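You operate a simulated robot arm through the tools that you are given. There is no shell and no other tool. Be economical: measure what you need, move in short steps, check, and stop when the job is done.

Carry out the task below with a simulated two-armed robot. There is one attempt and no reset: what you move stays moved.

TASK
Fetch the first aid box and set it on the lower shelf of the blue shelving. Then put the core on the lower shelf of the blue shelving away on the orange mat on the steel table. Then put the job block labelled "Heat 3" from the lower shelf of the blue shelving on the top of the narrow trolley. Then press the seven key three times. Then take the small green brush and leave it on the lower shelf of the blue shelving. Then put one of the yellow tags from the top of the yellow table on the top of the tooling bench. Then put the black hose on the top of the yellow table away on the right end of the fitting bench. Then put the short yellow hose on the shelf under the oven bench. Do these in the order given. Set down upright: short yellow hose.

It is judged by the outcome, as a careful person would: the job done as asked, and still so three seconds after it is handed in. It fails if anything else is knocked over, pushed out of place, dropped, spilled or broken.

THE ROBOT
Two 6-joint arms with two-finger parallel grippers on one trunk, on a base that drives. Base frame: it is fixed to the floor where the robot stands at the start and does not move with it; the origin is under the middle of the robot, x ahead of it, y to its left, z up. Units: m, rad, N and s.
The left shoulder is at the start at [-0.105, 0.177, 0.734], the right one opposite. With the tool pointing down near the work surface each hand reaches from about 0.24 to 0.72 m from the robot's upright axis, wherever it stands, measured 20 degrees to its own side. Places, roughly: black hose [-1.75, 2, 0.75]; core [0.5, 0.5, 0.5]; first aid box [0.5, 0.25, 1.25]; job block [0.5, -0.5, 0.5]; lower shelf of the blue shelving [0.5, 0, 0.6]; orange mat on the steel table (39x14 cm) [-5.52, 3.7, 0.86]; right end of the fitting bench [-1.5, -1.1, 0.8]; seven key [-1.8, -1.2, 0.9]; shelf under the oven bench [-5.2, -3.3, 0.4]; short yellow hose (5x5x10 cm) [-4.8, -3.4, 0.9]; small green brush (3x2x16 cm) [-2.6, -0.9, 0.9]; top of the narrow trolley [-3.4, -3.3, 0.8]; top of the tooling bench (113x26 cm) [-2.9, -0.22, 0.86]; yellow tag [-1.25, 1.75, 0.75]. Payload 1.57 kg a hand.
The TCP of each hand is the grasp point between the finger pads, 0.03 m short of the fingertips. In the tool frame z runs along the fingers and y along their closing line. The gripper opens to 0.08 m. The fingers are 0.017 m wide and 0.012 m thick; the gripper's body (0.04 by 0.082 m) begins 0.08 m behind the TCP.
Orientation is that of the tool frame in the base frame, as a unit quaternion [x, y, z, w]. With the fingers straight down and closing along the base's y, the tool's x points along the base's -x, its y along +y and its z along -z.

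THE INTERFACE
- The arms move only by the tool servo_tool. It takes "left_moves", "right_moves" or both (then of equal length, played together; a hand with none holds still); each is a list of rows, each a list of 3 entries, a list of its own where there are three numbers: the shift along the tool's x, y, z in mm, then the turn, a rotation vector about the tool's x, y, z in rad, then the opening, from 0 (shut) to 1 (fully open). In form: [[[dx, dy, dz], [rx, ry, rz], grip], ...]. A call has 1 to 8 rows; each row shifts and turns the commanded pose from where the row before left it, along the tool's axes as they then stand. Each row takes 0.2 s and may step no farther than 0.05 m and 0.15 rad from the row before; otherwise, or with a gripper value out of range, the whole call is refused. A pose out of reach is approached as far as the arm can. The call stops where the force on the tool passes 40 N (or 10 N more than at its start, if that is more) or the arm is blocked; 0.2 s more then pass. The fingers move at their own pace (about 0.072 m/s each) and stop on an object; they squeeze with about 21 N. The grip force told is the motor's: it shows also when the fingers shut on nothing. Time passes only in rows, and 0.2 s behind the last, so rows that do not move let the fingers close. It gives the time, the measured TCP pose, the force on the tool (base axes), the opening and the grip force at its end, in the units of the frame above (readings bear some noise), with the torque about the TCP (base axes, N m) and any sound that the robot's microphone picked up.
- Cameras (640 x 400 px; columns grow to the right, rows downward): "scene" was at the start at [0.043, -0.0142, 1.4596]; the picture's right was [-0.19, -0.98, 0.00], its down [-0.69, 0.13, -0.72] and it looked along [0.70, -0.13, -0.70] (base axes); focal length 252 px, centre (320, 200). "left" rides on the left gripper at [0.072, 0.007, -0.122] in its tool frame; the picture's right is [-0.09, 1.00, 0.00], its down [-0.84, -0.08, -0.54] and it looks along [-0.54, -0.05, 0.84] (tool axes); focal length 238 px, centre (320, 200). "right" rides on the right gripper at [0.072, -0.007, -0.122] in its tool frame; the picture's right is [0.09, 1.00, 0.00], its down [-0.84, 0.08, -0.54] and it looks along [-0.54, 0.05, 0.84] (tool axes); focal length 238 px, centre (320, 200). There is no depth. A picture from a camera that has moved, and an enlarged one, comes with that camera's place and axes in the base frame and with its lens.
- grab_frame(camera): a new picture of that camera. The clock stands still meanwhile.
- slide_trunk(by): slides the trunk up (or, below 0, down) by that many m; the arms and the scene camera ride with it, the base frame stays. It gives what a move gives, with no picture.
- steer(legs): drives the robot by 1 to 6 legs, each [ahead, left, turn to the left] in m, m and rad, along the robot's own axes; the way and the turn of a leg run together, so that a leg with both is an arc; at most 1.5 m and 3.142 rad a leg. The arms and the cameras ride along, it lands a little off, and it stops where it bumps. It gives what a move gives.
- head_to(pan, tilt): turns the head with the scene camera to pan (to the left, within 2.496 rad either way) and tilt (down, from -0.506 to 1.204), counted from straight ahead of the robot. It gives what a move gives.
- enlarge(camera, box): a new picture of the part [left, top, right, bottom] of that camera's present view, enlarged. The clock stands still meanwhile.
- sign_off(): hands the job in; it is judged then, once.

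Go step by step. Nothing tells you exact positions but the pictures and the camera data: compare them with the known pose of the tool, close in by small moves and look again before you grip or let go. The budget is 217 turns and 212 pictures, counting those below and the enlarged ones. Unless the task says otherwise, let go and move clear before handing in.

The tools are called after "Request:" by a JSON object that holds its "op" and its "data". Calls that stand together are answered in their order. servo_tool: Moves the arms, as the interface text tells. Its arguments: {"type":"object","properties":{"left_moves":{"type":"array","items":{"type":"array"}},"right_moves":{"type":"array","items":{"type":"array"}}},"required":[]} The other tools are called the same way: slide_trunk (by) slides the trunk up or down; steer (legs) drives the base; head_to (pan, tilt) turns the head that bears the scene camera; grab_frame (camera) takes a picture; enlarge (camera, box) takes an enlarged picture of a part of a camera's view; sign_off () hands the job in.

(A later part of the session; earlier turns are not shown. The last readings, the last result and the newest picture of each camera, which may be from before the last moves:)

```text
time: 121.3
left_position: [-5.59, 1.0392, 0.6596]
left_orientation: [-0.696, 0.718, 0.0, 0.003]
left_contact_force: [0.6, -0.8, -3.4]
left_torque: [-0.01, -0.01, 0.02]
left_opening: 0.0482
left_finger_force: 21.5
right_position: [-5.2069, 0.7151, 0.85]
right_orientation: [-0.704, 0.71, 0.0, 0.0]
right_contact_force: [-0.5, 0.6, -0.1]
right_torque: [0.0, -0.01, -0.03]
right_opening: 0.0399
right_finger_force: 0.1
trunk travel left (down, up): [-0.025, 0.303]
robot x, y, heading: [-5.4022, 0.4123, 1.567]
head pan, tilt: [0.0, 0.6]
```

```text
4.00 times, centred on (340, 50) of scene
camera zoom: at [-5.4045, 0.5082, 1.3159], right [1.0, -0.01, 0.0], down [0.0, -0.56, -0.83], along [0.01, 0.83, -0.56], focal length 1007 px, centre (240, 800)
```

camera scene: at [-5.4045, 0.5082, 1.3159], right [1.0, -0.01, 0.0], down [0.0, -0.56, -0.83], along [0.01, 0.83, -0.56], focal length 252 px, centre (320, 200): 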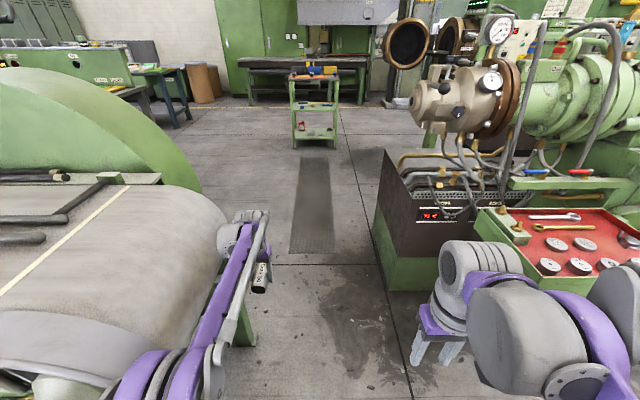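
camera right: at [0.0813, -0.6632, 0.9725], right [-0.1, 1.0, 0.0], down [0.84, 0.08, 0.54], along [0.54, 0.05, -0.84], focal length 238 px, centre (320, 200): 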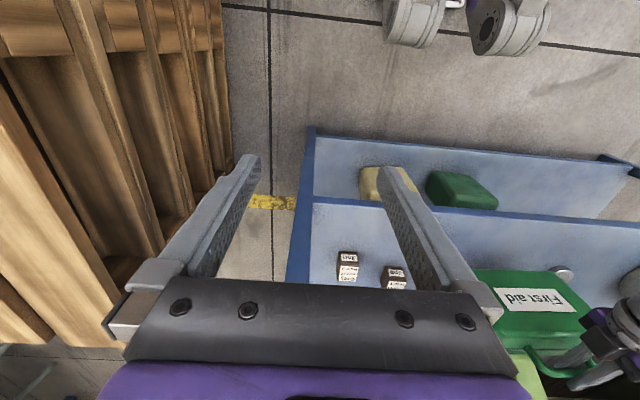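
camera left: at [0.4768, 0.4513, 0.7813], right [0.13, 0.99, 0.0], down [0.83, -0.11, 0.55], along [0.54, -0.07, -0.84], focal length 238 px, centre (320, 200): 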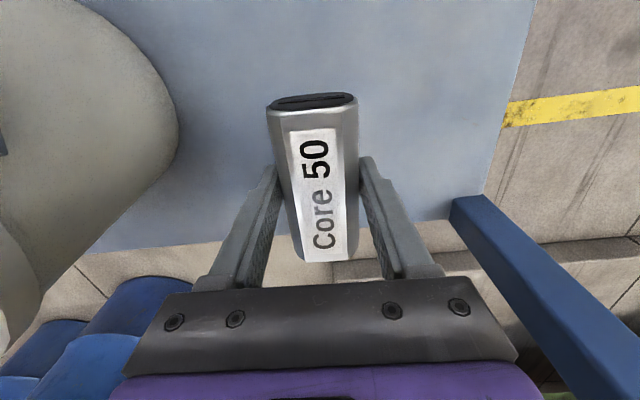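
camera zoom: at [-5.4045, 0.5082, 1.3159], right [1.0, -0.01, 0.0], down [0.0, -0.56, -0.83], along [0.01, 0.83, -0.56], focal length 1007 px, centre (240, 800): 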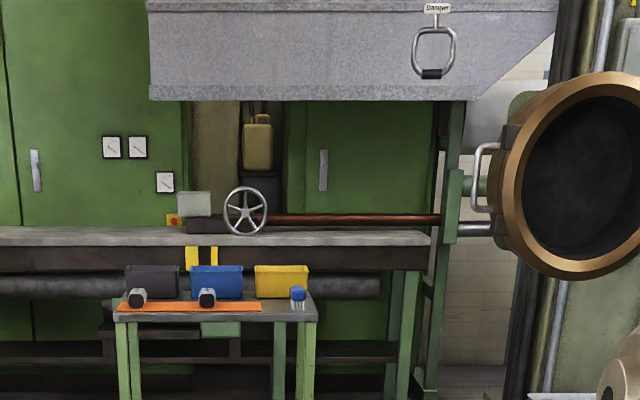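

The gap is too tight for my elbows beside the drum. I look left for another way around the roller machine.

Request:
{"op": "head_to", "data": {"pan": 0.9, "tilt": 0.35}}

Request:
{"op": "grab_frame", "data": {"camera": "scene"}}

Request:
{"op": "head_to", "data": {"pan": 1.8, "tilt": 0.35}}

Request:
{"op": "grab_frame", "data": {"camera": "scene"}}

```text
time: 122.5
left_position: [-5.5891, 1.0412, 0.6595]
left_orientation: [-0.695, 0.719, 0.0, 0.003]
left_contact_force: [0.0, 0.1, -4.0]
left_torque: [-0.02, 0.02, 0.02]
left_opening: 0.0483
left_finger_force: 21.5
right_position: [-5.2093, 0.7163, 0.8503]
right_orientation: [-0.704, 0.71, 0.0, 0.0]
right_contact_force: [-0.4, 0.0, 0.0]
right_torque: [-0.02, -0.01, -0.01]
right_opening: 0.0401
right_finger_force: 0.0
trunk travel left (down, up): [-0.025, 0.303]
robot x, y, heading: [-5.406, 0.4107, 1.564]
head pan, tilt: [0.901, 0.351]
```

```text
155 pictures are left
camera scene: at [-5.4776, 0.4782, 1.3386], right [0.63, 0.78, 0.0], down [0.27, -0.22, -0.94], along [-0.73, 0.59, -0.34], focal length 252 px, centre (320, 200)
```

scene: 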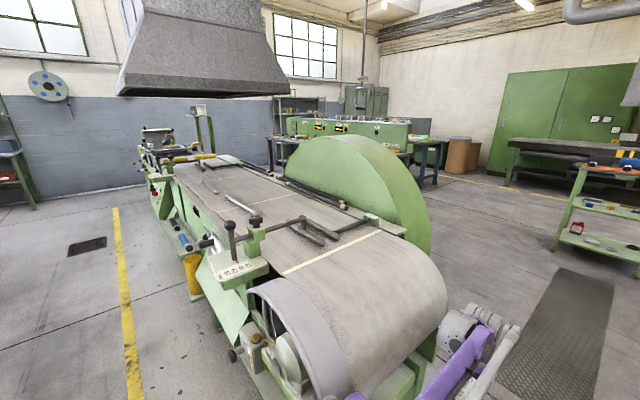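

```text
time: 123.7
left_position: [-5.5892, 1.0405, 0.659]
left_orientation: [-0.696, 0.718, -0.001, 0.004]
left_contact_force: [0.8, -0.9, -3.8]
left_torque: [0.02, -0.01, 0.02]
left_opening: 0.048
left_finger_force: 20.9
right_position: [-5.2076, 0.714, 0.85]
right_orientation: [-0.705, 0.709, 0.0, 0.0]
right_contact_force: [0.2, 0.3, 0.1]
right_torque: [0.03, 0.03, 0.02]
right_opening: 0.0399
right_finger_force: 0.0
trunk travel left (down, up): [-0.025, 0.303]
robot x, y, heading: [-5.403, 0.4149, 1.564]
head pan, tilt: [1.799, 0.351]
```

```text
154 pictures are left
camera scene: at [-5.4959, 0.3994, 1.3386], right [-0.22, 0.98, 0.0], down [0.34, 0.08, -0.94], along [-0.92, -0.21, -0.34], focal length 252 px, centre (320, 200)
```

scene: 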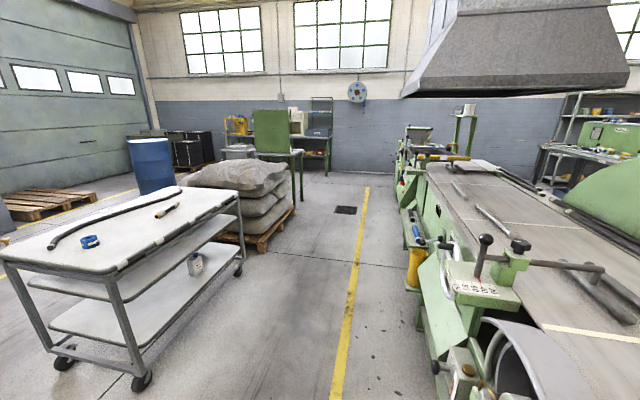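

The belt machine is long but the aisle along it is open, so I'll go around its far end. I back up, turn to face -x, and drive along the aisle.

Request:
{"op": "steer", "data": {"legs": [[-0.45, 0, 0], [0, 0, 1.575], [1.4, 0, 0], [0.9, 0, 0]]}}

Request:
{"op": "head_to", "data": {"pan": -0.4, "tilt": 0.3}}

Request:
{"op": "grab_frame", "data": {"camera": "scene"}}

Request:
{"op": "head_to", "data": {"pan": -1.1, "tilt": 0.3}}

Request:
{"op": "grab_frame", "data": {"camera": "scene"}}

```text
time: 141.1
left_position: [-8.3227, -0.2725, 0.659]
left_orientation: [1.0, 0.001, -0.002, -0.003]
left_contact_force: [-1.0, -0.6, -3.2]
left_torque: [0.01, -0.01, 0.01]
left_opening: 0.0483
left_finger_force: 20.5
right_position: [-8.0115, 0.121, 0.8501]
right_orientation: [1.0, 0.014, 0.001, 0.0]
right_contact_force: [-0.4, 0.4, -0.1]
right_torque: [0.03, 0.02, 0.02]
right_opening: 0.0399
right_finger_force: 0.0
trunk travel left (down, up): [-0.025, 0.303]
robot x, y, heading: [-7.7037, -0.0675, -3.114]
head pan, tilt: [1.799, 0.351]
```

```text
time: 143.2
left_position: [-8.3223, -0.2736, 0.6599]
left_orientation: [1.0, 0.002, -0.003, -0.003]
left_contact_force: [0.6, 0.6, -3.9]
left_torque: [0.01, 0.02, 0.02]
left_opening: 0.0481
left_finger_force: 20.4
right_position: [-8.0105, 0.1187, 0.8502]
right_orientation: [1.0, 0.014, 0.001, 0.0]
right_contact_force: [0.3, -0.9, 0.6]
right_torque: [-0.02, 0.04, 0.01]
right_opening: 0.0399
right_finger_force: 0.0
trunk travel left (down, up): [-0.025, 0.303]
robot x, y, heading: [-7.7013, -0.0643, -3.112]
head pan, tilt: [-0.4, 0.3]
```

```text
153 pictures are left
camera scene: at [-7.7966, -0.0311, 1.3433], right [0.36, 0.93, 0.0], down [0.28, -0.11, -0.96], along [-0.89, 0.35, -0.3], focal length 252 px, centre (320, 200)
```

scene: 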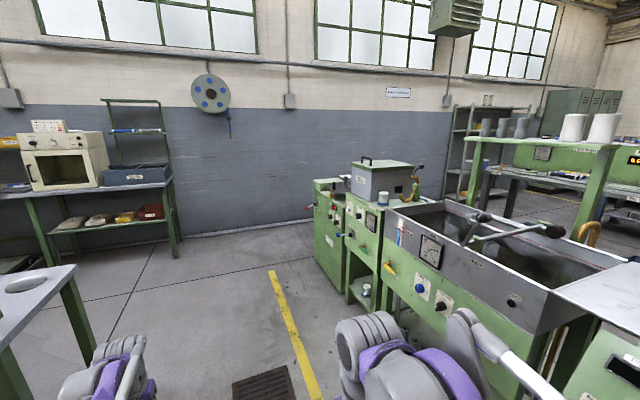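

```text
time: 144.3
left_position: [-8.3231, -0.2722, 0.659]
left_orientation: [1.0, 0.002, -0.002, -0.003]
left_contact_force: [-0.3, -0.3, -3.9]
left_torque: [-0.03, -0.03, 0.03]
left_opening: 0.0482
left_finger_force: 21.4
right_position: [-8.0114, 0.118, 0.8505]
right_orientation: [1.0, 0.014, 0.0, -0.001]
right_contact_force: [0.5, -1.0, 0.8]
right_torque: [0.03, 0.01, 0.0]
right_opening: 0.0402
right_finger_force: 0.1
trunk travel left (down, up): [-0.025, 0.303]
robot x, y, heading: [-7.6993, -0.0641, -3.112]
head pan, tilt: [-1.1, 0.3]
```

```text
152 pictures are left
camera scene: at [-7.7544, 0.017, 1.3434], right [0.88, 0.48, 0.0], down [0.14, -0.26, -0.96], along [-0.46, 0.84, -0.3], focal length 252 px, centre (320, 200)
```

scene: 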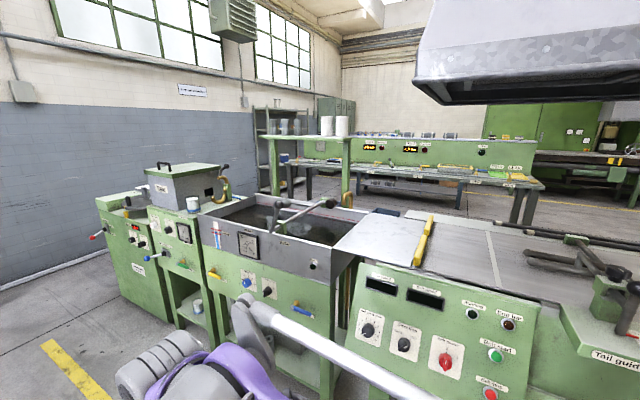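

The gap at the machine's end is about 1.1 m. Before choosing I look at how wide my own elbows really are.

Request:
{"op": "head_to", "data": {"pan": -1.1, "tilt": 1.15}}

Request:
{"op": "grab_frame", "data": {"camera": "scene"}}

Request:
{"op": "head_to", "data": {"pan": 1.1, "tilt": 1.15}}

Request:
{"op": "grab_frame", "data": {"camera": "scene"}}

```text
time: 145.4
left_position: [-8.324, -0.273, 0.6594]
left_orientation: [1.0, 0.001, -0.002, -0.003]
left_contact_force: [0.5, -0.5, -4.6]
left_torque: [-0.03, -0.04, 0.03]
left_opening: 0.0483
left_finger_force: 20.9
right_position: [-8.0108, 0.1185, 0.8506]
right_orientation: [1.0, 0.014, 0.001, 0.0]
right_contact_force: [-0.3, 0.1, -0.1]
right_torque: [0.0, 0.02, -0.01]
right_opening: 0.04
right_finger_force: 0.0
trunk travel left (down, up): [-0.025, 0.303]
robot x, y, heading: [-7.7023, -0.0638, -3.113]
head pan, tilt: [-1.1, 1.15]
```

```text
151 pictures are left
camera scene: at [-7.7381, -0.0126, 1.2742], right [0.88, 0.48, 0.0], down [0.44, -0.8, -0.41], along [-0.2, 0.36, -0.91], focal length 252 px, centre (320, 200)
```

scene: 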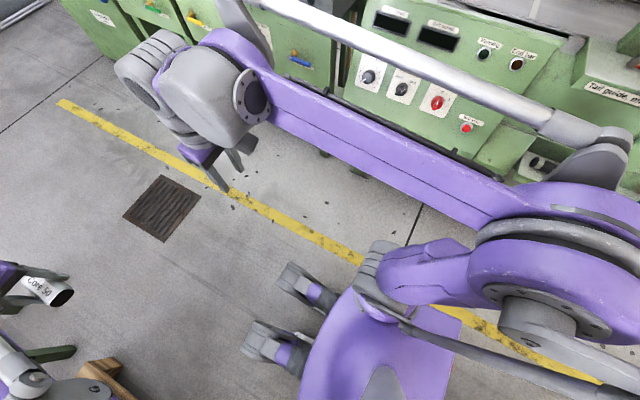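

```text
time: 147.5
left_position: [-8.3223, -0.2736, 0.6585]
left_orientation: [1.0, 0.0, -0.003, -0.003]
left_contact_force: [-0.2, 0.3, -2.8]
left_torque: [0.02, 0.02, 0.01]
left_opening: 0.0483
left_finger_force: 21.2
right_position: [-8.0112, 0.1189, 0.8503]
right_orientation: [1.0, 0.014, 0.0, 0.0]
right_contact_force: [-0.2, -0.3, 0.4]
right_torque: [0.0, -0.02, 0.03]
right_opening: 0.0401
right_finger_force: 0.0
trunk travel left (down, up): [-0.025, 0.303]
robot x, y, heading: [-7.7021, -0.0638, -3.114]
head pan, tilt: [1.1, 1.15]
```

```text
150 pictures are left
camera scene: at [-7.7352, -0.1188, 1.2741], right [-0.9, 0.43, 0.0], down [0.39, 0.82, -0.41], along [-0.18, -0.37, -0.91], focal length 252 px, centre (320, 200)
```

scene: 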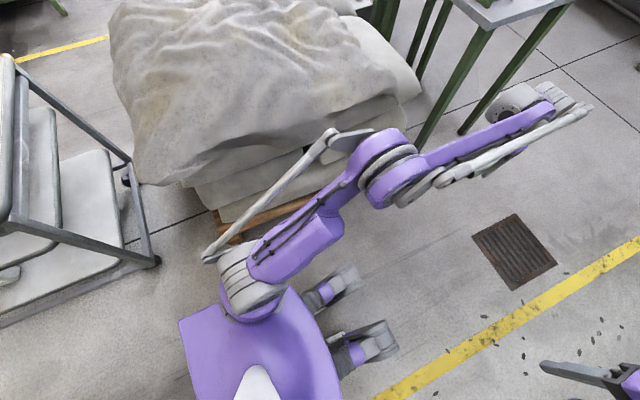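

The real half-width is about 0.38 m, so the 1.1 m gap at the far end is fine. I drive there keeping to the middle and turn to face +y.

Request:
{"op": "steer", "data": {"legs": [[1.4, -0.15, -0.028], [0.85, 0, 0], [0, 0, -1.571]]}}

Request:
{"op": "head_to", "data": {"pan": 0, "tilt": 0.5}}

Request:
{"op": "grab_frame", "data": {"camera": "scene"}}

```text
time: 162.5
left_position: [-10.1399, 0.674, 0.6594]
left_orientation: [-0.697, 0.717, 0.0, 0.005]
left_contact_force: [0.2, -0.2, -3.5]
left_torque: [-0.07, 0.0, 0.0]
left_opening: 0.0483
left_finger_force: 21.3
right_position: [-9.7583, 0.3505, 0.8499]
right_orientation: [-0.707, 0.707, 0.001, 0.0]
right_contact_force: [0.5, -0.9, 0.1]
right_torque: [0.03, -0.01, -0.02]
right_opening: 0.04
right_finger_force: 0.1
trunk travel left (down, up): [-0.025, 0.303]
robot x, y, heading: [-9.9516, 0.0448, 1.568]
head pan, tilt: [1.1, 1.15]
```

```text
time: 163.8
left_position: [-10.1417, 0.6728, 0.6584]
left_orientation: [-0.697, 0.717, -0.001, 0.004]
left_contact_force: [0.9, 0.5, -3.9]
left_torque: [-0.06, 0.02, -0.01]
left_opening: 0.0482
left_finger_force: 21.0
right_position: [-9.758, 0.3505, 0.8518]
right_orientation: [-0.706, 0.708, 0.0, 0.0]
right_contact_force: [0.0, 0.0, -0.5]
right_torque: [0.02, -0.01, 0.01]
right_opening: 0.04
right_finger_force: 0.2
trunk travel left (down, up): [-0.025, 0.303]
robot x, y, heading: [-9.9528, 0.0479, 1.57]
head pan, tilt: [0.0, 0.499]
```

```text
149 pictures are left
camera scene: at [-9.9527, 0.145, 1.3249], right [1.0, 0.0, 0.0], down [0.0, -0.48, -0.88], along [0.0, 0.88, -0.48], focal length 252 px, centre (320, 200)
```

scene: 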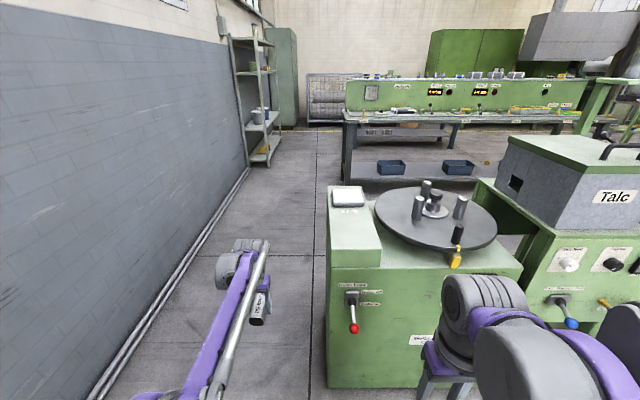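

The gap is about 0.97 m. I shift to its middle and go through.

Request:
{"op": "steer", "data": {"legs": [[0, 0.43, 0], [1.45, 0, 0]]}}

Request:
{"op": "head_to", "data": {"pan": -0.7, "tilt": 0.4}}

Request:
{"op": "grab_frame", "data": {"camera": "scene"}}

```text
time: 175.0
left_position: [-10.5459, 2.1414, 0.6591]
left_orientation: [-0.693, 0.721, 0.0, 0.004]
left_contact_force: [-0.4, 0.4, -3.1]
left_torque: [-0.05, 0.02, 0.01]
left_opening: 0.0479
left_finger_force: 20.8
right_position: [-10.1694, 1.8128, 0.8504]
right_orientation: [-0.702, 0.713, -0.001, 0.0]
right_contact_force: [-0.1, 0.1, 0.2]
right_torque: [-0.01, 0.0, -0.01]
right_opening: 0.0398
right_finger_force: 0.1
trunk travel left (down, up): [-0.025, 0.303]
robot x, y, heading: [-10.3681, 1.5124, 1.556]
head pan, tilt: [0.0, 0.499]
```

```text
time: 176.1
left_position: [-10.5465, 2.1414, 0.6579]
left_orientation: [-0.692, 0.722, 0.0, 0.005]
left_contact_force: [-0.4, -0.8, -3.9]
left_torque: [-0.03, 0.02, -0.01]
left_opening: 0.0485
left_finger_force: 20.8
right_position: [-10.1674, 1.8136, 0.8506]
right_orientation: [-0.702, 0.713, 0.0, 0.0]
right_contact_force: [0.3, -0.2, 0.1]
right_torque: [0.01, -0.05, -0.01]
right_opening: 0.0398
right_finger_force: 0.1
trunk travel left (down, up): [-0.025, 0.303]
robot x, y, heading: [-10.3645, 1.5114, 1.561]
head pan, tilt: [-0.7, 0.4]
```

```text
148 pictures are left
camera scene: at [-10.3064, 1.5898, 1.3341], right [0.76, -0.65, 0.0], down [-0.25, -0.29, -0.92], along [0.6, 0.7, -0.39], focal length 252 px, centre (320, 200)
```

scene: 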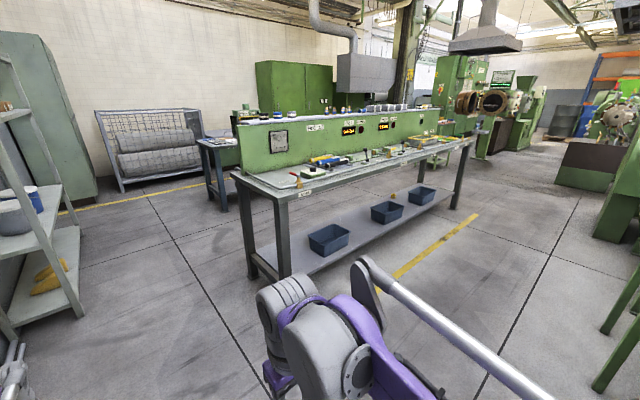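

The corridor behind the machine (y from 1.35 to 2.6) is open all the way. I drive along its middle to x≈-5.75.

Request:
{"op": "steer", "data": {"legs": [[0.46, 0, 0], [0, 0, -1.561], [1.45, 0, 0], [1.45, 0, 0]]}}

Request:
{"op": "head_to", "data": {"pan": 0.2, "tilt": 0.4}}

Request:
{"op": "grab_frame", "data": {"camera": "scene"}}

```text
time: 196.2
left_position: [-6.8456, 2.0947, 0.6585]
left_orientation: [0.032, 0.999, -0.003, 0.003]
left_contact_force: [-1.4, -0.3, -3.6]
left_torque: [0.04, 0.04, 0.01]
left_opening: 0.0483
left_finger_force: 21.1
right_position: [-7.1813, 1.7231, 0.8508]
right_orientation: [0.019, 1.0, 0.0, 0.0]
right_contact_force: [-0.4, -0.5, 0.6]
right_torque: [0.01, 0.02, 0.0]
right_opening: 0.0401
right_finger_force: 0.1
trunk travel left (down, up): [-0.025, 0.303]
robot x, y, heading: [-7.4817, 1.9298, -0.032]
head pan, tilt: [-0.7, 0.4]
```

```text
time: 197.4
left_position: [-6.8454, 2.0947, 0.659]
left_orientation: [0.031, 1.0, -0.003, 0.002]
left_contact_force: [-0.4, -0.5, -4.2]
left_torque: [-0.01, 0.03, 0.05]
left_opening: 0.0483
left_finger_force: 20.8
right_position: [-7.1826, 1.7236, 0.8489]
right_orientation: [0.019, 1.0, 0.0, -0.001]
right_contact_force: [0.1, 0.0, 0.1]
right_torque: [-0.02, -0.04, 0.02]
right_opening: 0.04
right_finger_force: 0.1
trunk travel left (down, up): [-0.025, 0.303]
robot x, y, heading: [-7.4772, 1.9302, -0.038]
head pan, tilt: [0.201, 0.4]
```

```text
147 pictures are left
camera scene: at [-7.3814, 1.9437, 1.3341], right [0.16, -0.99, 0.0], down [-0.38, -0.06, -0.92], along [0.91, 0.15, -0.39], focal length 252 px, centre (320, 200)
```

scene: 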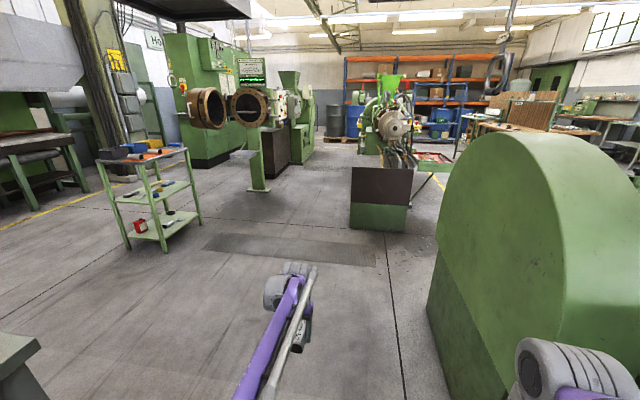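

The trolley table with the orange mat stands at x −5.7…−5.1, y 3.7…4.1. I go on a bit, turn to face it, and approach.

Request:
{"op": "steer", "data": {"legs": [[1.4, 0.25, 0.035], [0.2, 0, 0], [0, 0, 1.571], [0.45, 0, 0], [0, -0.5, 0]]}}

Request:
{"op": "slide_trunk", "data": {"by": 0.3}}

Request:
{"op": "head_to", "data": {"pan": 0.15, "tilt": 0.6}}

Request:
{"op": "grab_frame", "data": {"camera": "scene"}}

```text
time: 216.2
left_position: [-5.6151, 3.2498, 0.6603]
left_orientation: [0.711, -0.704, 0.0, -0.004]
left_contact_force: [0.4, 0.2, -3.0]
left_torque: [0.0, 0.0, 0.02]
left_opening: 0.0482
left_finger_force: 21.0
right_position: [-5.22, 2.9427, 0.8511]
right_orientation: [0.72, -0.694, 0.0, -0.001]
right_contact_force: [0.5, 0.6, 0.4]
right_torque: [0.0, 0.01, 0.0]
right_opening: 0.04
right_finger_force: 0.1
trunk travel left (down, up): [-0.025, 0.303]
robot x, y, heading: [-5.4024, 2.6351, 1.607]
head pan, tilt: [0.201, 0.4]
```

```text
time: 219.2
left_position: [-5.6149, 3.25, 0.9593]
left_orientation: [0.711, -0.703, 0.0, -0.004]
left_contact_force: [0.1, -0.2, -4.1]
left_torque: [0.01, 0.0, -0.01]
left_opening: 0.0481
left_finger_force: 20.7
right_position: [-5.2196, 2.942, 1.1499]
right_orientation: [0.72, -0.694, 0.0, 0.0]
right_contact_force: [0.0, -0.2, -0.6]
right_torque: [0.05, -0.02, 0.01]
right_opening: 0.0403
right_finger_force: 0.1
trunk travel left (down, up): [-0.325, 0.003]
robot x, y, heading: [-5.4008, 2.6297, 1.608]
head pan, tilt: [0.201, 0.4]
```

```text
time: 220.0
left_position: [-5.6147, 3.2516, 0.9597]
left_orientation: [0.711, -0.703, 0.0, -0.004]
left_contact_force: [-0.5, -0.3, -3.7]
left_torque: [-0.04, 0.0, 0.0]
left_opening: 0.0482
left_finger_force: 20.8
right_position: [-5.2199, 2.9433, 1.1517]
right_orientation: [0.721, -0.693, 0.0, -0.001]
right_contact_force: [-0.4, 0.4, 0.8]
right_torque: [-0.02, 0.03, 0.0]
right_opening: 0.0399
right_finger_force: 0.1
trunk travel left (down, up): [-0.325, 0.003]
robot x, y, heading: [-5.4065, 2.6302, 1.613]
head pan, tilt: [0.15, 0.6]
```

```text
146 pictures are left
camera scene: at [-5.4182, 2.6772, 1.6277], right [0.98, 0.19, 0.0], down [0.11, -0.55, -0.83], along [-0.15, 0.81, -0.56], focal length 252 px, centre (320, 200)
```

scene: 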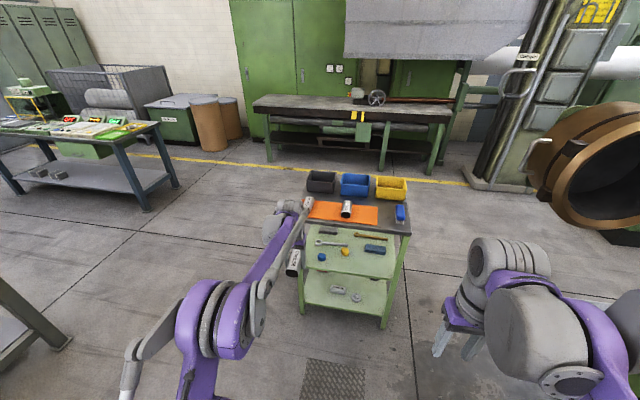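

The mat spans x −5.70…−5.32, y 3.62…3.78, with two other cores on it; the right end is free. I raise the hand and drive so the core comes over (−5.38, 3.70).

Request:
{"op": "servo_tool", "data": {"left_moves": [[[0, 0, -20], [0, 0, 0], 0], [[0, 0, -25], [0, 0, 0], 0], [[0, 0, -15], [0, 0, 0], 0]]}}

Request:
{"op": "steer", "data": {"legs": [[0, -0.22, -0.04], [0.4, 0, 0]]}}

Request:
{"op": "grab_frame", "data": {"camera": "left"}}

Request:
{"op": "grab_frame", "data": {"camera": "scene"}}

```text
time: 220.8
left_position: [-5.615, 3.2505, 1.018]
left_orientation: [0.71, -0.704, 0.0, -0.004]
left_contact_force: [0.0, 0.8, -4.3]
left_torque: [-0.04, -0.01, 0.02]
left_opening: 0.0481
left_finger_force: 21.1
right_position: [-5.2197, 2.9438, 1.15]
right_orientation: [0.72, -0.693, -0.001, 0.0]
right_contact_force: [-0.2, 0.4, -0.6]
right_torque: [0.02, -0.01, 0.02]
right_opening: 0.04
right_finger_force: 0.0
trunk travel left (down, up): [-0.325, 0.003]
robot x, y, heading: [-5.4035, 2.6313, 1.608]
head pan, tilt: [0.15, 0.6]
```

```text
time: 225.4
left_position: [-5.3643, 3.6641, 1.0191]
left_orientation: [-0.693, 0.721, 0.0, 0.004]
left_contact_force: [0.9, -0.6, -3.5]
left_torque: [-0.07, 0.02, -0.01]
left_opening: 0.0479
left_finger_force: 21.2
right_position: [-4.9833, 3.3357, 1.15]
right_orientation: [-0.703, 0.711, 0.0, 0.0]
right_contact_force: [-0.6, 0.5, -0.1]
right_torque: [-0.04, 0.0, 0.01]
right_opening: 0.0397
right_finger_force: 0.0
trunk travel left (down, up): [-0.325, 0.003]
robot x, y, heading: [-5.1813, 3.0374, 1.56]
head pan, tilt: [0.15, 0.6]
```

```text
145 pictures are left
camera left: at [-5.3732, 3.5901, 1.1405], right [-0.99, 0.13, 0.0], down [0.11, 0.83, 0.55], along [0.07, 0.54, -0.84], focal length 238 px, centre (320, 200)
```

left: 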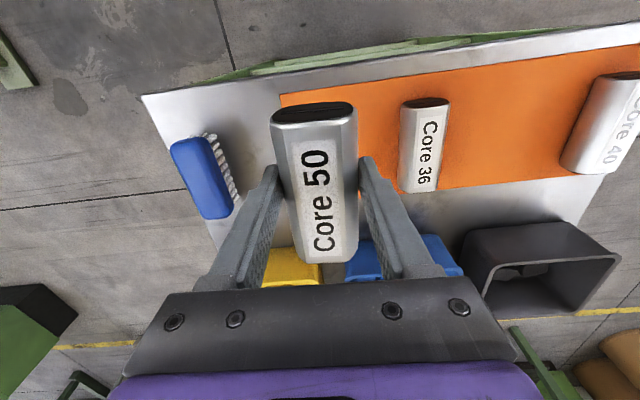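

```text
144 pictures are left
camera scene: at [-5.1946, 3.0806, 1.6275], right [0.99, 0.14, 0.0], down [0.08, -0.56, -0.83], along [-0.11, 0.82, -0.56], focal length 252 px, centre (320, 200)
```

scene: 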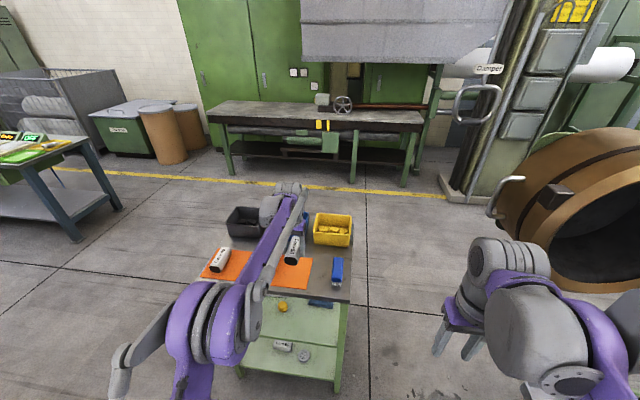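

The free spot is between Core 36 and the mat's right edge. I shift over (−5.378, 3.70) and lower.

Request:
{"op": "servo_tool", "data": {"left_moves": [[[-18, 7, 0], [0, 0, 0], 0], [[-18, 8, 0], [0, 0, 0], 0], [[0, 0, 30], [0, 0, 0], 0], [[0, 0, 30], [0, 0, 0], 0], [[0, 0, 25], [0, 0, 0], 0]]}}

Request:
{"op": "grab_frame", "data": {"camera": "left"}}

Request:
{"op": "enlarge", "data": {"camera": "scene", "box": [190, 190, 350, 290]}}

```text
time: 226.6
left_position: [-5.3768, 3.7001, 0.9317]
left_orientation: [-0.693, 0.721, 0.0, 0.004]
left_contact_force: [0.8, 0.5, -3.9]
left_torque: [-0.05, -0.02, 0.01]
left_opening: 0.0482
left_finger_force: 20.9
right_position: [-4.9836, 3.3364, 1.1503]
right_orientation: [-0.703, 0.711, 0.001, 0.0]
right_contact_force: [-0.3, 0.6, 0.6]
right_torque: [0.02, 0.01, 0.01]
right_opening: 0.0399
right_finger_force: 0.1
trunk travel left (down, up): [-0.325, 0.003]
robot x, y, heading: [-5.1788, 3.0315, 1.558]
head pan, tilt: [0.15, 0.6]
```

```text
143 pictures are left
camera left: at [-5.3866, 3.6268, 1.0549], right [-0.99, 0.13, 0.0], down [0.11, 0.83, 0.55], along [0.07, 0.54, -0.84], focal length 238 px, centre (320, 200)
```

left: 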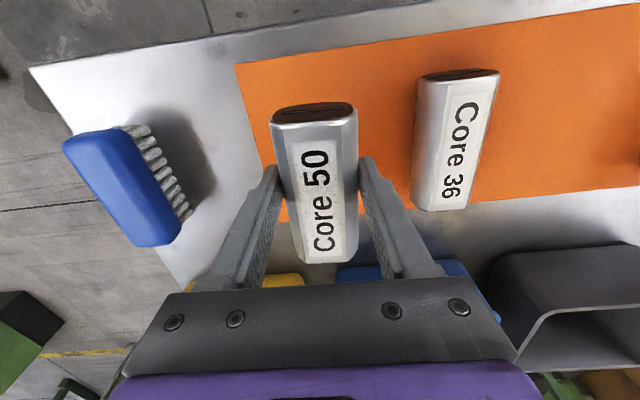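

```text
4.00 times, centred on (270, 240) of scene
camera zoom: at [-5.1947, 3.0816, 1.6276], right [0.99, 0.14, 0.0], down [0.08, -0.56, -0.82], along [-0.11, 0.82, -0.57], focal length 1007 px, centre (520, 40)
```

zoom: 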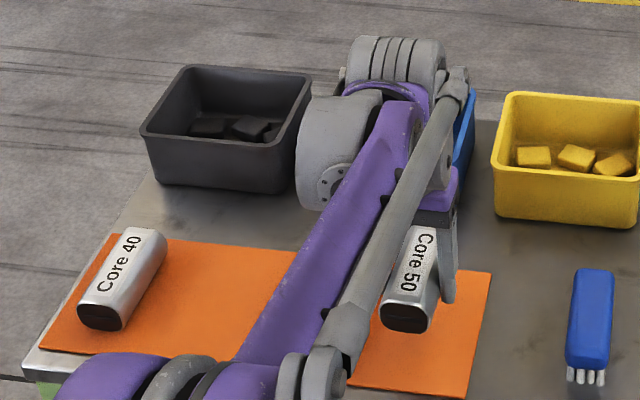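

Aligned over the mat. I lower in small steps to contact.

Request:
{"op": "servo_tool", "data": {"left_moves": [[[0, 0, 10], [0, 0, 0], 0], [[0, 0, 10], [0, 0, 0], 0], [[0, 0, 5], [0, 0, 0], 0]]}}

Request:
{"op": "servo_tool", "data": {"left_moves": [[[0, 0, 4], [0, 0, 0], 0], [[0, 0, 4], [0, 0, 0], 0]]}}

Request:
{"op": "servo_tool", "data": {"left_moves": [[[0, 0, 4], [0, 0, 0], 0], [[0, 0, 3], [0, 0, 0], 0]]}}

```text
time: 227.4
left_position: [-5.3767, 3.6993, 0.9084]
left_orientation: [-0.694, 0.72, -0.001, 0.004]
left_contact_force: [0.6, 0.6, -3.3]
left_torque: [-0.02, -0.01, 0.02]
left_opening: 0.0481
left_finger_force: 20.1
right_position: [-4.9848, 3.3368, 1.1502]
right_orientation: [-0.704, 0.711, 0.001, 0.001]
right_contact_force: [-0.5, -0.9, -0.6]
right_torque: [0.05, 0.01, -0.03]
right_opening: 0.0401
right_finger_force: 0.0
trunk travel left (down, up): [-0.325, 0.003]
robot x, y, heading: [-5.1809, 3.0338, 1.559]
head pan, tilt: [0.15, 0.6]
```

```text
time: 228.0
left_position: [-5.3764, 3.6992, 0.9024]
left_orientation: [-0.693, 0.721, 0.0, 0.004]
left_contact_force: [0.5, 0.2, -3.3]
left_torque: [-0.04, 0.0, -0.03]
left_opening: 0.0485
left_finger_force: 21.3
right_position: [-4.9841, 3.3357, 1.1499]
right_orientation: [-0.703, 0.711, 0.0, 0.0]
right_contact_force: [-0.5, -0.4, 0.2]
right_torque: [0.02, 0.01, 0.0]
right_opening: 0.0402
right_finger_force: 0.1
trunk travel left (down, up): [-0.325, 0.003]
robot x, y, heading: [-5.1835, 3.0339, 1.563]
head pan, tilt: [0.15, 0.6]
```

```text
time: 228.6
left_position: [-5.3764, 3.6998, 0.8948]
left_orientation: [-0.693, 0.721, 0.0, 0.004]
left_contact_force: [0.0, 0.1, -4.8]
left_torque: [-0.04, 0.03, 0.0]
left_opening: 0.0482
left_finger_force: 20.9
right_position: [-4.9836, 3.3379, 1.1506]
right_orientation: [-0.703, 0.711, 0.0, 0.001]
right_contact_force: [0.3, 0.2, 0.8]
right_torque: [0.0, 0.0, -0.01]
right_opening: 0.04
right_finger_force: 0.1
trunk travel left (down, up): [-0.325, 0.003]
robot x, y, heading: [-5.182, 3.036, 1.562]
head pan, tilt: [0.15, 0.6]
```

Request:
{"op": "servo_tool", "data": {"left_moves": [[[0, 0, 3], [0, 0, 0], 0], [[0, 0, 2], [0, 0, 0], 0]]}}

Request:
{"op": "servo_tool", "data": {"left_moves": [[[0, 0, 2], [0, 0, 0], 0], [[0, 0, 2], [0, 0, 0], 0]]}}

Request:
{"op": "grab_frame", "data": {"camera": "left"}}

```text
time: 229.2
left_position: [-5.3763, 3.7001, 0.889]
left_orientation: [-0.693, 0.72, 0.0, 0.004]
left_contact_force: [-0.7, -0.2, -3.5]
left_torque: [-0.04, 0.0, 0.02]
left_opening: 0.0481
left_finger_force: 20.4
right_position: [-4.9819, 3.3369, 1.1507]
right_orientation: [-0.703, 0.711, 0.0, -0.001]
right_contact_force: [-0.2, -0.3, 0.1]
right_torque: [0.0, 0.01, 0.0]
right_opening: 0.0402
right_finger_force: 0.1
trunk travel left (down, up): [-0.325, 0.003]
robot x, y, heading: [-5.1841, 3.0363, 1.562]
head pan, tilt: [0.15, 0.6]
```

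```text
time: 229.8
left_position: [-5.3758, 3.6995, 0.887]
left_orientation: [-0.693, 0.721, 0.0, 0.004]
left_contact_force: [-2.9, -0.3, 11.1]
left_torque: [0.03, -0.15, 0.17]
left_opening: 0.0483
left_finger_force: 21.2
right_position: [-4.9848, 3.3341, 1.1512]
right_orientation: [-0.703, 0.711, 0.001, 0.001]
right_contact_force: [0.0, -0.5, -0.4]
right_torque: [-0.02, -0.02, -0.02]
right_opening: 0.0402
right_finger_force: 0.2
trunk travel left (down, up): [-0.325, 0.003]
robot x, y, heading: [-5.1825, 3.0381, 1.56]
head pan, tilt: [0.15, 0.6]
```

```text
141 pictures are left
camera left: at [-5.3862, 3.6272, 1.0089], right [-0.99, 0.13, 0.0], down [0.11, 0.83, 0.55], along [0.07, 0.54, -0.84], focal length 238 px, centre (320, 200)
```

left: 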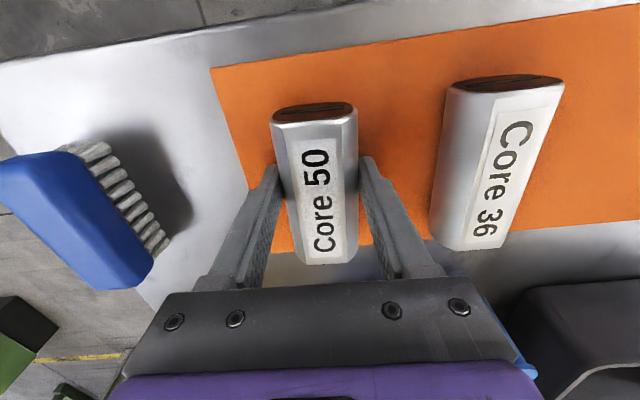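

The core rests on the mat. I release and lift away.

Request:
{"op": "servo_tool", "data": {"left_moves": [[[0, 0, -1], [0, 0, 0], 0.2], [[0, 0, 0], [0, 0, 0], 0.8], [[0, 0, 0], [0, 0, 0], 0.8], [[0, 0, 0], [0, 0, 0], 0.8]]}}

Request:
{"op": "servo_tool", "data": {"left_moves": [[[0, 0, -15], [0, 0, 0], 0.8], [[0, 0, -30], [0, 0, 0], 0.8], [[0, 0, -40], [0, 0, 0], 0.8], [[0, 0, -40], [0, 0, 0], 0.8]]}}

Request:
{"op": "grab_frame", "data": {"camera": "left"}}

```text
time: 230.8
left_position: [-5.3763, 3.6998, 0.886]
left_orientation: [-0.693, 0.721, 0.0, 0.003]
left_contact_force: [0.8, -0.3, -0.1]
left_torque: [0.03, -0.01, -0.01]
left_opening: 0.064
left_finger_force: 0.0
right_position: [-4.9843, 3.3364, 1.1505]
right_orientation: [-0.704, 0.711, 0.0, 0.0]
right_contact_force: [-0.5, -0.4, -0.5]
right_torque: [0.05, 0.01, -0.04]
right_opening: 0.0403
right_finger_force: 0.1
trunk travel left (down, up): [-0.325, 0.003]
robot x, y, heading: [-5.1788, 3.0338, 1.559]
head pan, tilt: [0.15, 0.6]
```

```text
time: 231.8
left_position: [-5.3773, 3.6984, 1.0094]
left_orientation: [-0.693, 0.721, 0.0, 0.004]
left_contact_force: [0.3, 0.5, 0.2]
left_torque: [-0.01, -0.02, 0.01]
left_opening: 0.0639
left_finger_force: 0.1
right_position: [-4.9821, 3.337, 1.1504]
right_orientation: [-0.703, 0.711, 0.0, -0.001]
right_contact_force: [0.1, -0.6, -0.4]
right_torque: [0.0, 0.04, 0.02]
right_opening: 0.0401
right_finger_force: 0.1
trunk travel left (down, up): [-0.325, 0.003]
robot x, y, heading: [-5.1827, 3.0357, 1.561]
head pan, tilt: [0.15, 0.6]
```

```text
140 pictures are left
camera left: at [-5.3872, 3.6261, 1.1322], right [-0.99, 0.13, 0.0], down [0.11, 0.83, 0.55], along [0.07, 0.54, -0.84], focal length 238 px, centre (320, 200)
```

left: 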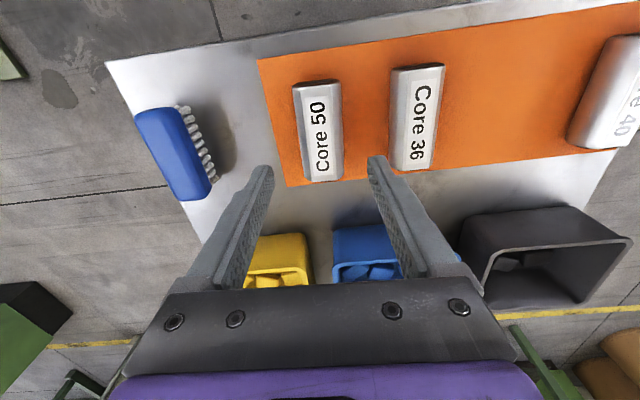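

Core 50 lies on the mat beside Core 36. Now I retrace the route: back away, turn and go around the far end of the machine.

Request:
{"op": "steer", "data": {"legs": [[-0.5, 0, 0], [0, 0.55, 0], [-0.45, 0, 0], [0, 0, 1.58]]}}

Request:
{"op": "slide_trunk", "data": {"by": -0.2}}

```text
time: 245.9
left_position: [-6.3862, 1.8434, 1.0104]
left_orientation: [1.0, 0.014, -0.003, -0.002]
left_contact_force: [-0.2, 0.7, -0.1]
left_torque: [-0.01, 0.03, -0.02]
left_opening: 0.064
left_finger_force: 0.1
right_position: [-6.0493, 2.2604, 1.1502]
right_orientation: [1.0, 0.028, 0.0, 0.0]
right_contact_force: [-0.1, 0.2, -0.6]
right_torque: [-0.03, 0.02, 0.0]
right_opening: 0.04
right_finger_force: 0.0
trunk travel left (down, up): [-0.325, 0.003]
robot x, y, heading: [-5.7375, 2.0864, -3.087]
head pan, tilt: [0.15, 0.6]
```

```text
time: 248.1
left_position: [-6.3757, 1.8445, 0.7817]
left_orientation: [1.0, 0.014, 0.018, -0.003]
left_contact_force: [0.9, 0.4, -0.6]
left_torque: [0.0, 0.0, 0.01]
left_opening: 0.0641
left_finger_force: 0.2
right_position: [-6.0484, 2.2596, 0.9511]
right_orientation: [1.0, 0.027, 0.0, 0.0]
right_contact_force: [0.3, -0.4, -0.5]
right_torque: [-0.02, 0.01, -0.01]
right_opening: 0.04
right_finger_force: 0.1
trunk travel left (down, up): [-0.125, 0.203]
robot x, y, heading: [-5.7349, 2.0836, -3.091]
head pan, tilt: [0.15, 0.6]
```

Request:
{"op": "steer", "data": {"legs": [[1.47, -0.08, -0.05], [1.47, 0, 0], [1.45, 0, 0]]}}

Request:
{"op": "head_to", "data": {"pan": 0.9, "tilt": 0.6}}

Request:
{"op": "grab_frame", "data": {"camera": "scene"}}

```text
time: 269.1
left_position: [-10.791, 1.9597, 0.7806]
left_orientation: [0.999, -0.029, 0.018, -0.002]
left_contact_force: [-0.4, 0.5, 0.3]
left_torque: [0.0, 0.0, -0.01]
left_opening: 0.0643
left_finger_force: 0.0
right_position: [-10.4316, 2.3484, 0.9505]
right_orientation: [1.0, -0.016, 0.0, 0.0]
right_contact_force: [0.9, 0.2, 0.6]
right_torque: [0.0, 0.03, 0.03]
right_opening: 0.0399
right_finger_force: 0.0
trunk travel left (down, up): [-0.125, 0.203]
robot x, y, heading: [-10.1368, 2.1424, 3.111]
head pan, tilt: [0.15, 0.6]
```

```text
time: 270.2
left_position: [-10.7901, 1.9607, 0.7816]
left_orientation: [0.999, -0.029, 0.018, -0.002]
left_contact_force: [1.0, -0.7, 0.3]
left_torque: [-0.01, -0.01, 0.03]
left_opening: 0.0641
left_finger_force: 0.0
right_position: [-10.4309, 2.3458, 0.9495]
right_orientation: [1.0, -0.015, 0.0, 0.0]
right_contact_force: [0.1, 0.6, 0.5]
right_torque: [0.01, 0.0, 0.03]
right_opening: 0.0402
right_finger_force: 0.1
trunk travel left (down, up): [-0.125, 0.203]
robot x, y, heading: [-10.1345, 2.1441, 3.109]
head pan, tilt: [0.901, 0.6]
```

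```text
139 pictures are left
camera scene: at [-10.165, 2.0761, 1.4237], right [-0.76, 0.65, 0.0], down [0.37, 0.43, -0.83], along [-0.53, -0.63, -0.56], focal length 252 px, centre (320, 200)
```

scene: 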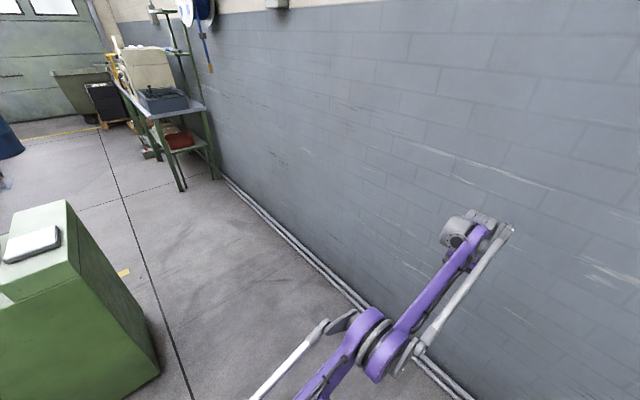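

Request:
{"op": "steer", "data": {"legs": [[0, 0, 1.603], [0, -0.24, 0], [1.4, 0, 0], [0.62, 0, 0]]}}

```text
time: 286.4
left_position: [-10.1988, -0.5066, 0.7819]
left_orientation: [0.716, 0.698, 0.012, -0.014]
left_contact_force: [-0.6, 0.2, 0.7]
left_torque: [0.0, 0.02, -0.01]
left_opening: 0.0643
left_finger_force: 0.0
right_position: [-10.5975, -0.1606, 0.9503]
right_orientation: [0.707, 0.707, 0.0, -0.001]
right_contact_force: [-0.5, -0.5, -0.5]
right_torque: [0.01, -0.01, -0.02]
right_opening: 0.04
right_finger_force: 0.0
trunk travel left (down, up): [-0.125, 0.203]
robot x, y, heading: [-10.4041, 0.1451, -1.569]
head pan, tilt: [0.901, 0.6]
```

Request:
{"op": "steer", "data": {"legs": [[0, 0, 1.57], [1.45, -0.09, 0], [1.45, 0, 0]]}}

Request:
{"op": "head_to", "data": {"pan": 0, "tilt": 0.4}}

Request:
{"op": "grab_frame", "data": {"camera": "scene"}}

```text
time: 304.1
left_position: [-6.8694, 0.2022, 0.782]
left_orientation: [0.027, 0.999, -0.002, -0.018]
left_contact_force: [0.5, 0.2, 0.6]
left_torque: [0.0, -0.04, 0.01]
left_opening: 0.0638
left_finger_force: 0.0
right_position: [-7.2275, -0.1847, 0.9523]
right_orientation: [0.013, 1.0, 0.0, 0.0]
right_contact_force: [-0.8, 0.2, 0.3]
right_torque: [0.02, 0.01, 0.01]
right_opening: 0.0401
right_finger_force: 0.0
trunk travel left (down, up): [-0.125, 0.203]
robot x, y, heading: [-7.5248, 0.0157, -0.025]
head pan, tilt: [0.901, 0.6]
```

```text
time: 305.3
left_position: [-6.8707, 0.2023, 0.7814]
left_orientation: [0.027, 0.999, -0.002, -0.018]
left_contact_force: [-0.4, -0.4, 0.7]
left_torque: [-0.02, -0.03, 0.01]
left_opening: 0.0639
left_finger_force: 0.0
right_position: [-7.2288, -0.1858, 0.9513]
right_orientation: [0.014, 1.0, 0.0, 0.0]
right_contact_force: [0.5, 0.0, -0.2]
right_torque: [0.01, 0.01, 0.02]
right_opening: 0.04
right_finger_force: 0.0
trunk travel left (down, up): [-0.125, 0.203]
robot x, y, heading: [-7.5273, 0.0151, -0.032]
head pan, tilt: [0.0, 0.4]
```

```text
138 pictures are left
camera scene: at [-7.4616, 0.0153, 1.4419], right [-0.03, -1.0, 0.0], down [-0.39, 0.01, -0.92], along [0.92, -0.02, -0.39], focal length 252 px, centre (320, 200)
```

scene: 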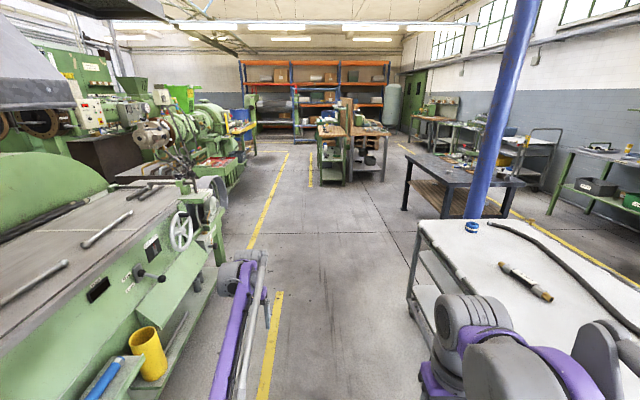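

Request:
{"op": "steer", "data": {"legs": [[1.45, 0.05, 0.032], [1.45, 0.1, 0], [1.4, 0.3, 0]]}}

Request:
{"op": "steer", "data": {"legs": [[1.45, 0, 0]]}}

```text
time: 326.3
left_position: [-2.5525, 0.7575, 0.7811]
left_orientation: [-0.01, 1.0, -0.002, -0.018]
left_contact_force: [0.3, 0.3, 0.0]
left_torque: [0.0, 0.02, 0.0]
left_opening: 0.064
left_finger_force: 0.1
right_position: [-2.8809, 0.3447, 0.9502]
right_orientation: [-0.024, 1.0, 0.001, 0.0]
right_contact_force: [-0.1, 0.3, 0.0]
right_torque: [-0.01, 0.0, -0.01]
right_opening: 0.0398
right_finger_force: 0.1
trunk travel left (down, up): [-0.125, 0.203]
robot x, y, heading: [-3.1909, 0.5251, 0.042]
head pan, tilt: [0.0, 0.4]
```

```text
time: 333.5
left_position: [-1.1076, 0.8403, 0.7815]
left_orientation: [-0.016, 1.0, -0.003, -0.019]
left_contact_force: [-0.1, 0.2, 0.6]
left_torque: [-0.03, 0.01, -0.03]
left_opening: 0.0643
left_finger_force: 0.0
right_position: [-1.4322, 0.4219, 0.9503]
right_orientation: [-0.028, 1.0, 0.0, 0.0]
right_contact_force: [0.0, -0.3, -0.8]
right_torque: [0.0, 0.01, 0.05]
right_opening: 0.0401
right_finger_force: 0.0
trunk travel left (down, up): [-0.125, 0.203]
robot x, y, heading: [-1.7472, 0.5978, 0.055]
head pan, tilt: [0.0, 0.4]
```

Request:
{"op": "steer", "data": {"legs": [[1.15, -0.1, -0.055], [0, -0.85, 0]]}}

Request:
{"op": "slide_trunk", "data": {"by": -0.1}}

Request:
{"op": "head_to", "data": {"pan": -0.1, "tilt": 0.5}}

Request:
{"op": "grab_frame", "data": {"camera": "scene"}}

```text
time: 346.8
left_position: [0.0615, -0.1021, 0.7815]
left_orientation: [0.01, 1.0, -0.003, -0.018]
left_contact_force: [0.3, -0.1, -0.1]
left_torque: [0.01, 0.0, -0.01]
left_opening: 0.0639
left_finger_force: 0.1
right_position: [-0.2832, -0.5006, 0.9507]
right_orientation: [-0.002, 1.0, 0.0, 0.0]
right_contact_force: [0.0, 0.3, 0.6]
right_torque: [-0.01, 0.0, -0.01]
right_opening: 0.0399
right_finger_force: 0.1
trunk travel left (down, up): [-0.125, 0.203]
robot x, y, heading: [-0.5879, -0.3124, 0.004]
head pan, tilt: [0.0, 0.4]
```

```text
time: 348.1
left_position: [0.0624, -0.1021, 0.6811]
left_orientation: [0.011, 1.0, -0.002, -0.019]
left_contact_force: [-0.5, 0.5, -0.2]
left_torque: [-0.02, 0.02, 0.03]
left_opening: 0.064
left_finger_force: 0.1
right_position: [-0.2836, -0.5017, 0.8511]
right_orientation: [-0.003, 1.0, -0.001, 0.0]
right_contact_force: [0.1, 0.5, 0.1]
right_torque: [0.03, 0.01, 0.01]
right_opening: 0.0401
right_finger_force: 0.1
trunk travel left (down, up): [-0.025, 0.303]
robot x, y, heading: [-0.5878, -0.3103, 0.009]
head pan, tilt: [0.0, 0.4]
```

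```text
time: 348.8
left_position: [0.0615, -0.102, 0.6814]
left_orientation: [0.01, 1.0, -0.003, -0.018]
left_contact_force: [0.5, -0.1, -0.2]
left_torque: [0.0, 0.01, 0.04]
left_opening: 0.064
left_finger_force: 0.0
right_position: [-0.2829, -0.5019, 0.8502]
right_orientation: [-0.003, 1.0, 0.0, 0.0]
right_contact_force: [0.7, 0.3, -1.0]
right_torque: [-0.02, -0.01, 0.0]
right_opening: 0.04
right_finger_force: 0.1
trunk travel left (down, up): [-0.025, 0.303]
robot x, y, heading: [-0.5885, -0.3096, 0.006]
head pan, tilt: [-0.099, 0.499]
```

```text
137 pictures are left
camera scene: at [-0.4915, -0.3172, 1.325], right [-0.09, -1.0, 0.0], down [-0.48, 0.04, -0.88], along [0.87, -0.08, -0.48], focal length 252 px, centre (320, 200)
```

scene: 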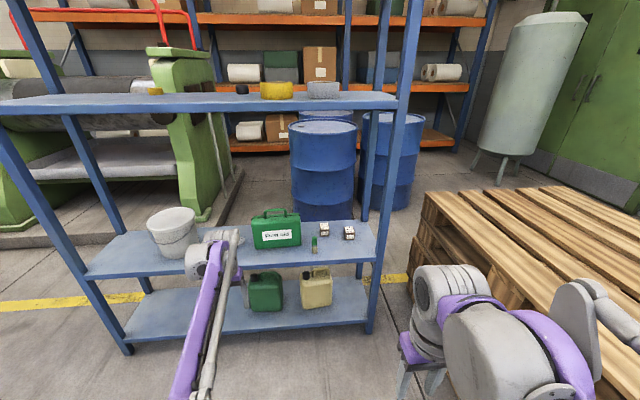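

Blocks and all else are undisturbed. I retract the left hand (so it won't meet the first aid box), swing the right hand outward and then drive closer.

Request:
{"op": "servo_tool", "data": {"left_moves": [[[48, 0, 0], [0, 0, 0], 0.5], [[48, 0, 0], [0, 0, 0], 0.5], [[48, 0, 0], [0, 0, 0], 0.5], [[48, 0, 0], [0, 0, 0], 0.5], [[48, 0, 0], [0, 0, 0], 0.5], [[48, 0, 0], [0, 0, 0], 0.5], [[48, 0, 0], [0, 0, 0], 0.5]], "right_moves": [[[0, -30, 0], [0, 0, 0], 1], [[0, -30, 0], [0, 0, 0], 1], [[0, -30, 0], [0, 0, 0], 1], [[0, -30, 0], [0, 0, 0], 1], [[0, -30, 0], [0, 0, 0], 1], [[0, -30, 0], [0, 0, 0], 1], [[0, -30, 0], [0, 0, 0], 1]]}}

Request:
{"op": "steer", "data": {"legs": [[0, 0.16, 0], [0.5, 0, 0]]}}

Request:
{"op": "grab_frame", "data": {"camera": "right"}}

Request:
{"op": "grab_frame", "data": {"camera": "scene"}}

```text
time: 350.4
left_position: [-0.2763, -0.0947, 0.6948]
left_orientation: [0.011, 1.0, -0.003, -0.018]
left_contact_force: [0.2, 0.3, -0.5]
left_torque: [0.01, 0.02, 0.02]
left_opening: 0.0401
left_finger_force: 0.0
right_position: [-0.2831, -0.7137, 0.8518]
right_orientation: [-0.003, 1.0, -0.001, 0.0]
right_contact_force: [0.7, 0.5, 0.1]
right_torque: [0.0, 0.02, -0.01]
right_opening: 0.0799
right_finger_force: 0.0
trunk travel left (down, up): [-0.025, 0.303]
robot x, y, heading: [-0.5861, -0.3115, 0.006]
head pan, tilt: [-0.099, 0.499]
```

```text
time: 355.0
left_position: [0.2353, 0.0703, 0.6937]
left_orientation: [0.008, 1.0, -0.002, -0.019]
left_contact_force: [0.3, -0.6, -0.5]
left_torque: [-0.02, 0.0, 0.0]
left_opening: 0.04
left_finger_force: 0.0
right_position: [0.2284, -0.5479, 0.8522]
right_orientation: [-0.005, 1.0, 0.0, 0.0]
right_contact_force: [0.4, 0.1, 0.7]
right_torque: [0.0, 0.03, -0.01]
right_opening: 0.08
right_finger_force: 0.1
trunk travel left (down, up): [-0.025, 0.303]
robot x, y, heading: [-0.0787, -0.1453, 0.011]
head pan, tilt: [-0.099, 0.499]
```

```text
136 pictures are left
camera right: at [0.1558, -0.5535, 0.9737], right [-0.1, 0.99, 0.0], down [0.84, 0.08, 0.54], along [0.54, 0.05, -0.84], focal length 238 px, centre (320, 200)
```

right: 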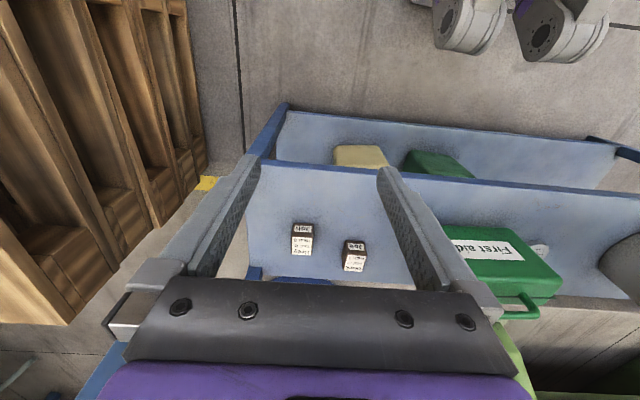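

```text
135 pictures are left
camera scene: at [0.0182, -0.1525, 1.3249], right [-0.09, -1.0, 0.0], down [-0.48, 0.04, -0.88], along [0.87, -0.08, -0.48], focal length 252 px, centre (320, 200)
```

scene: 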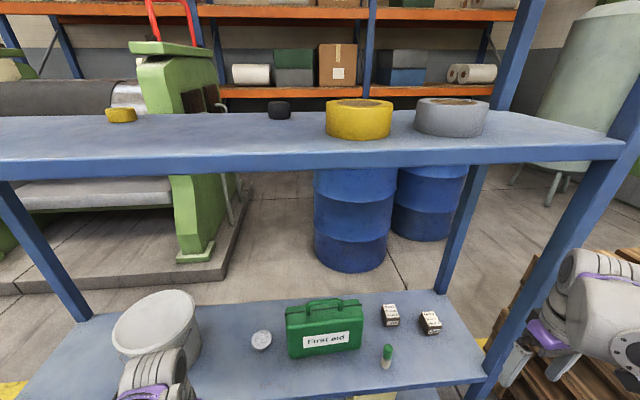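

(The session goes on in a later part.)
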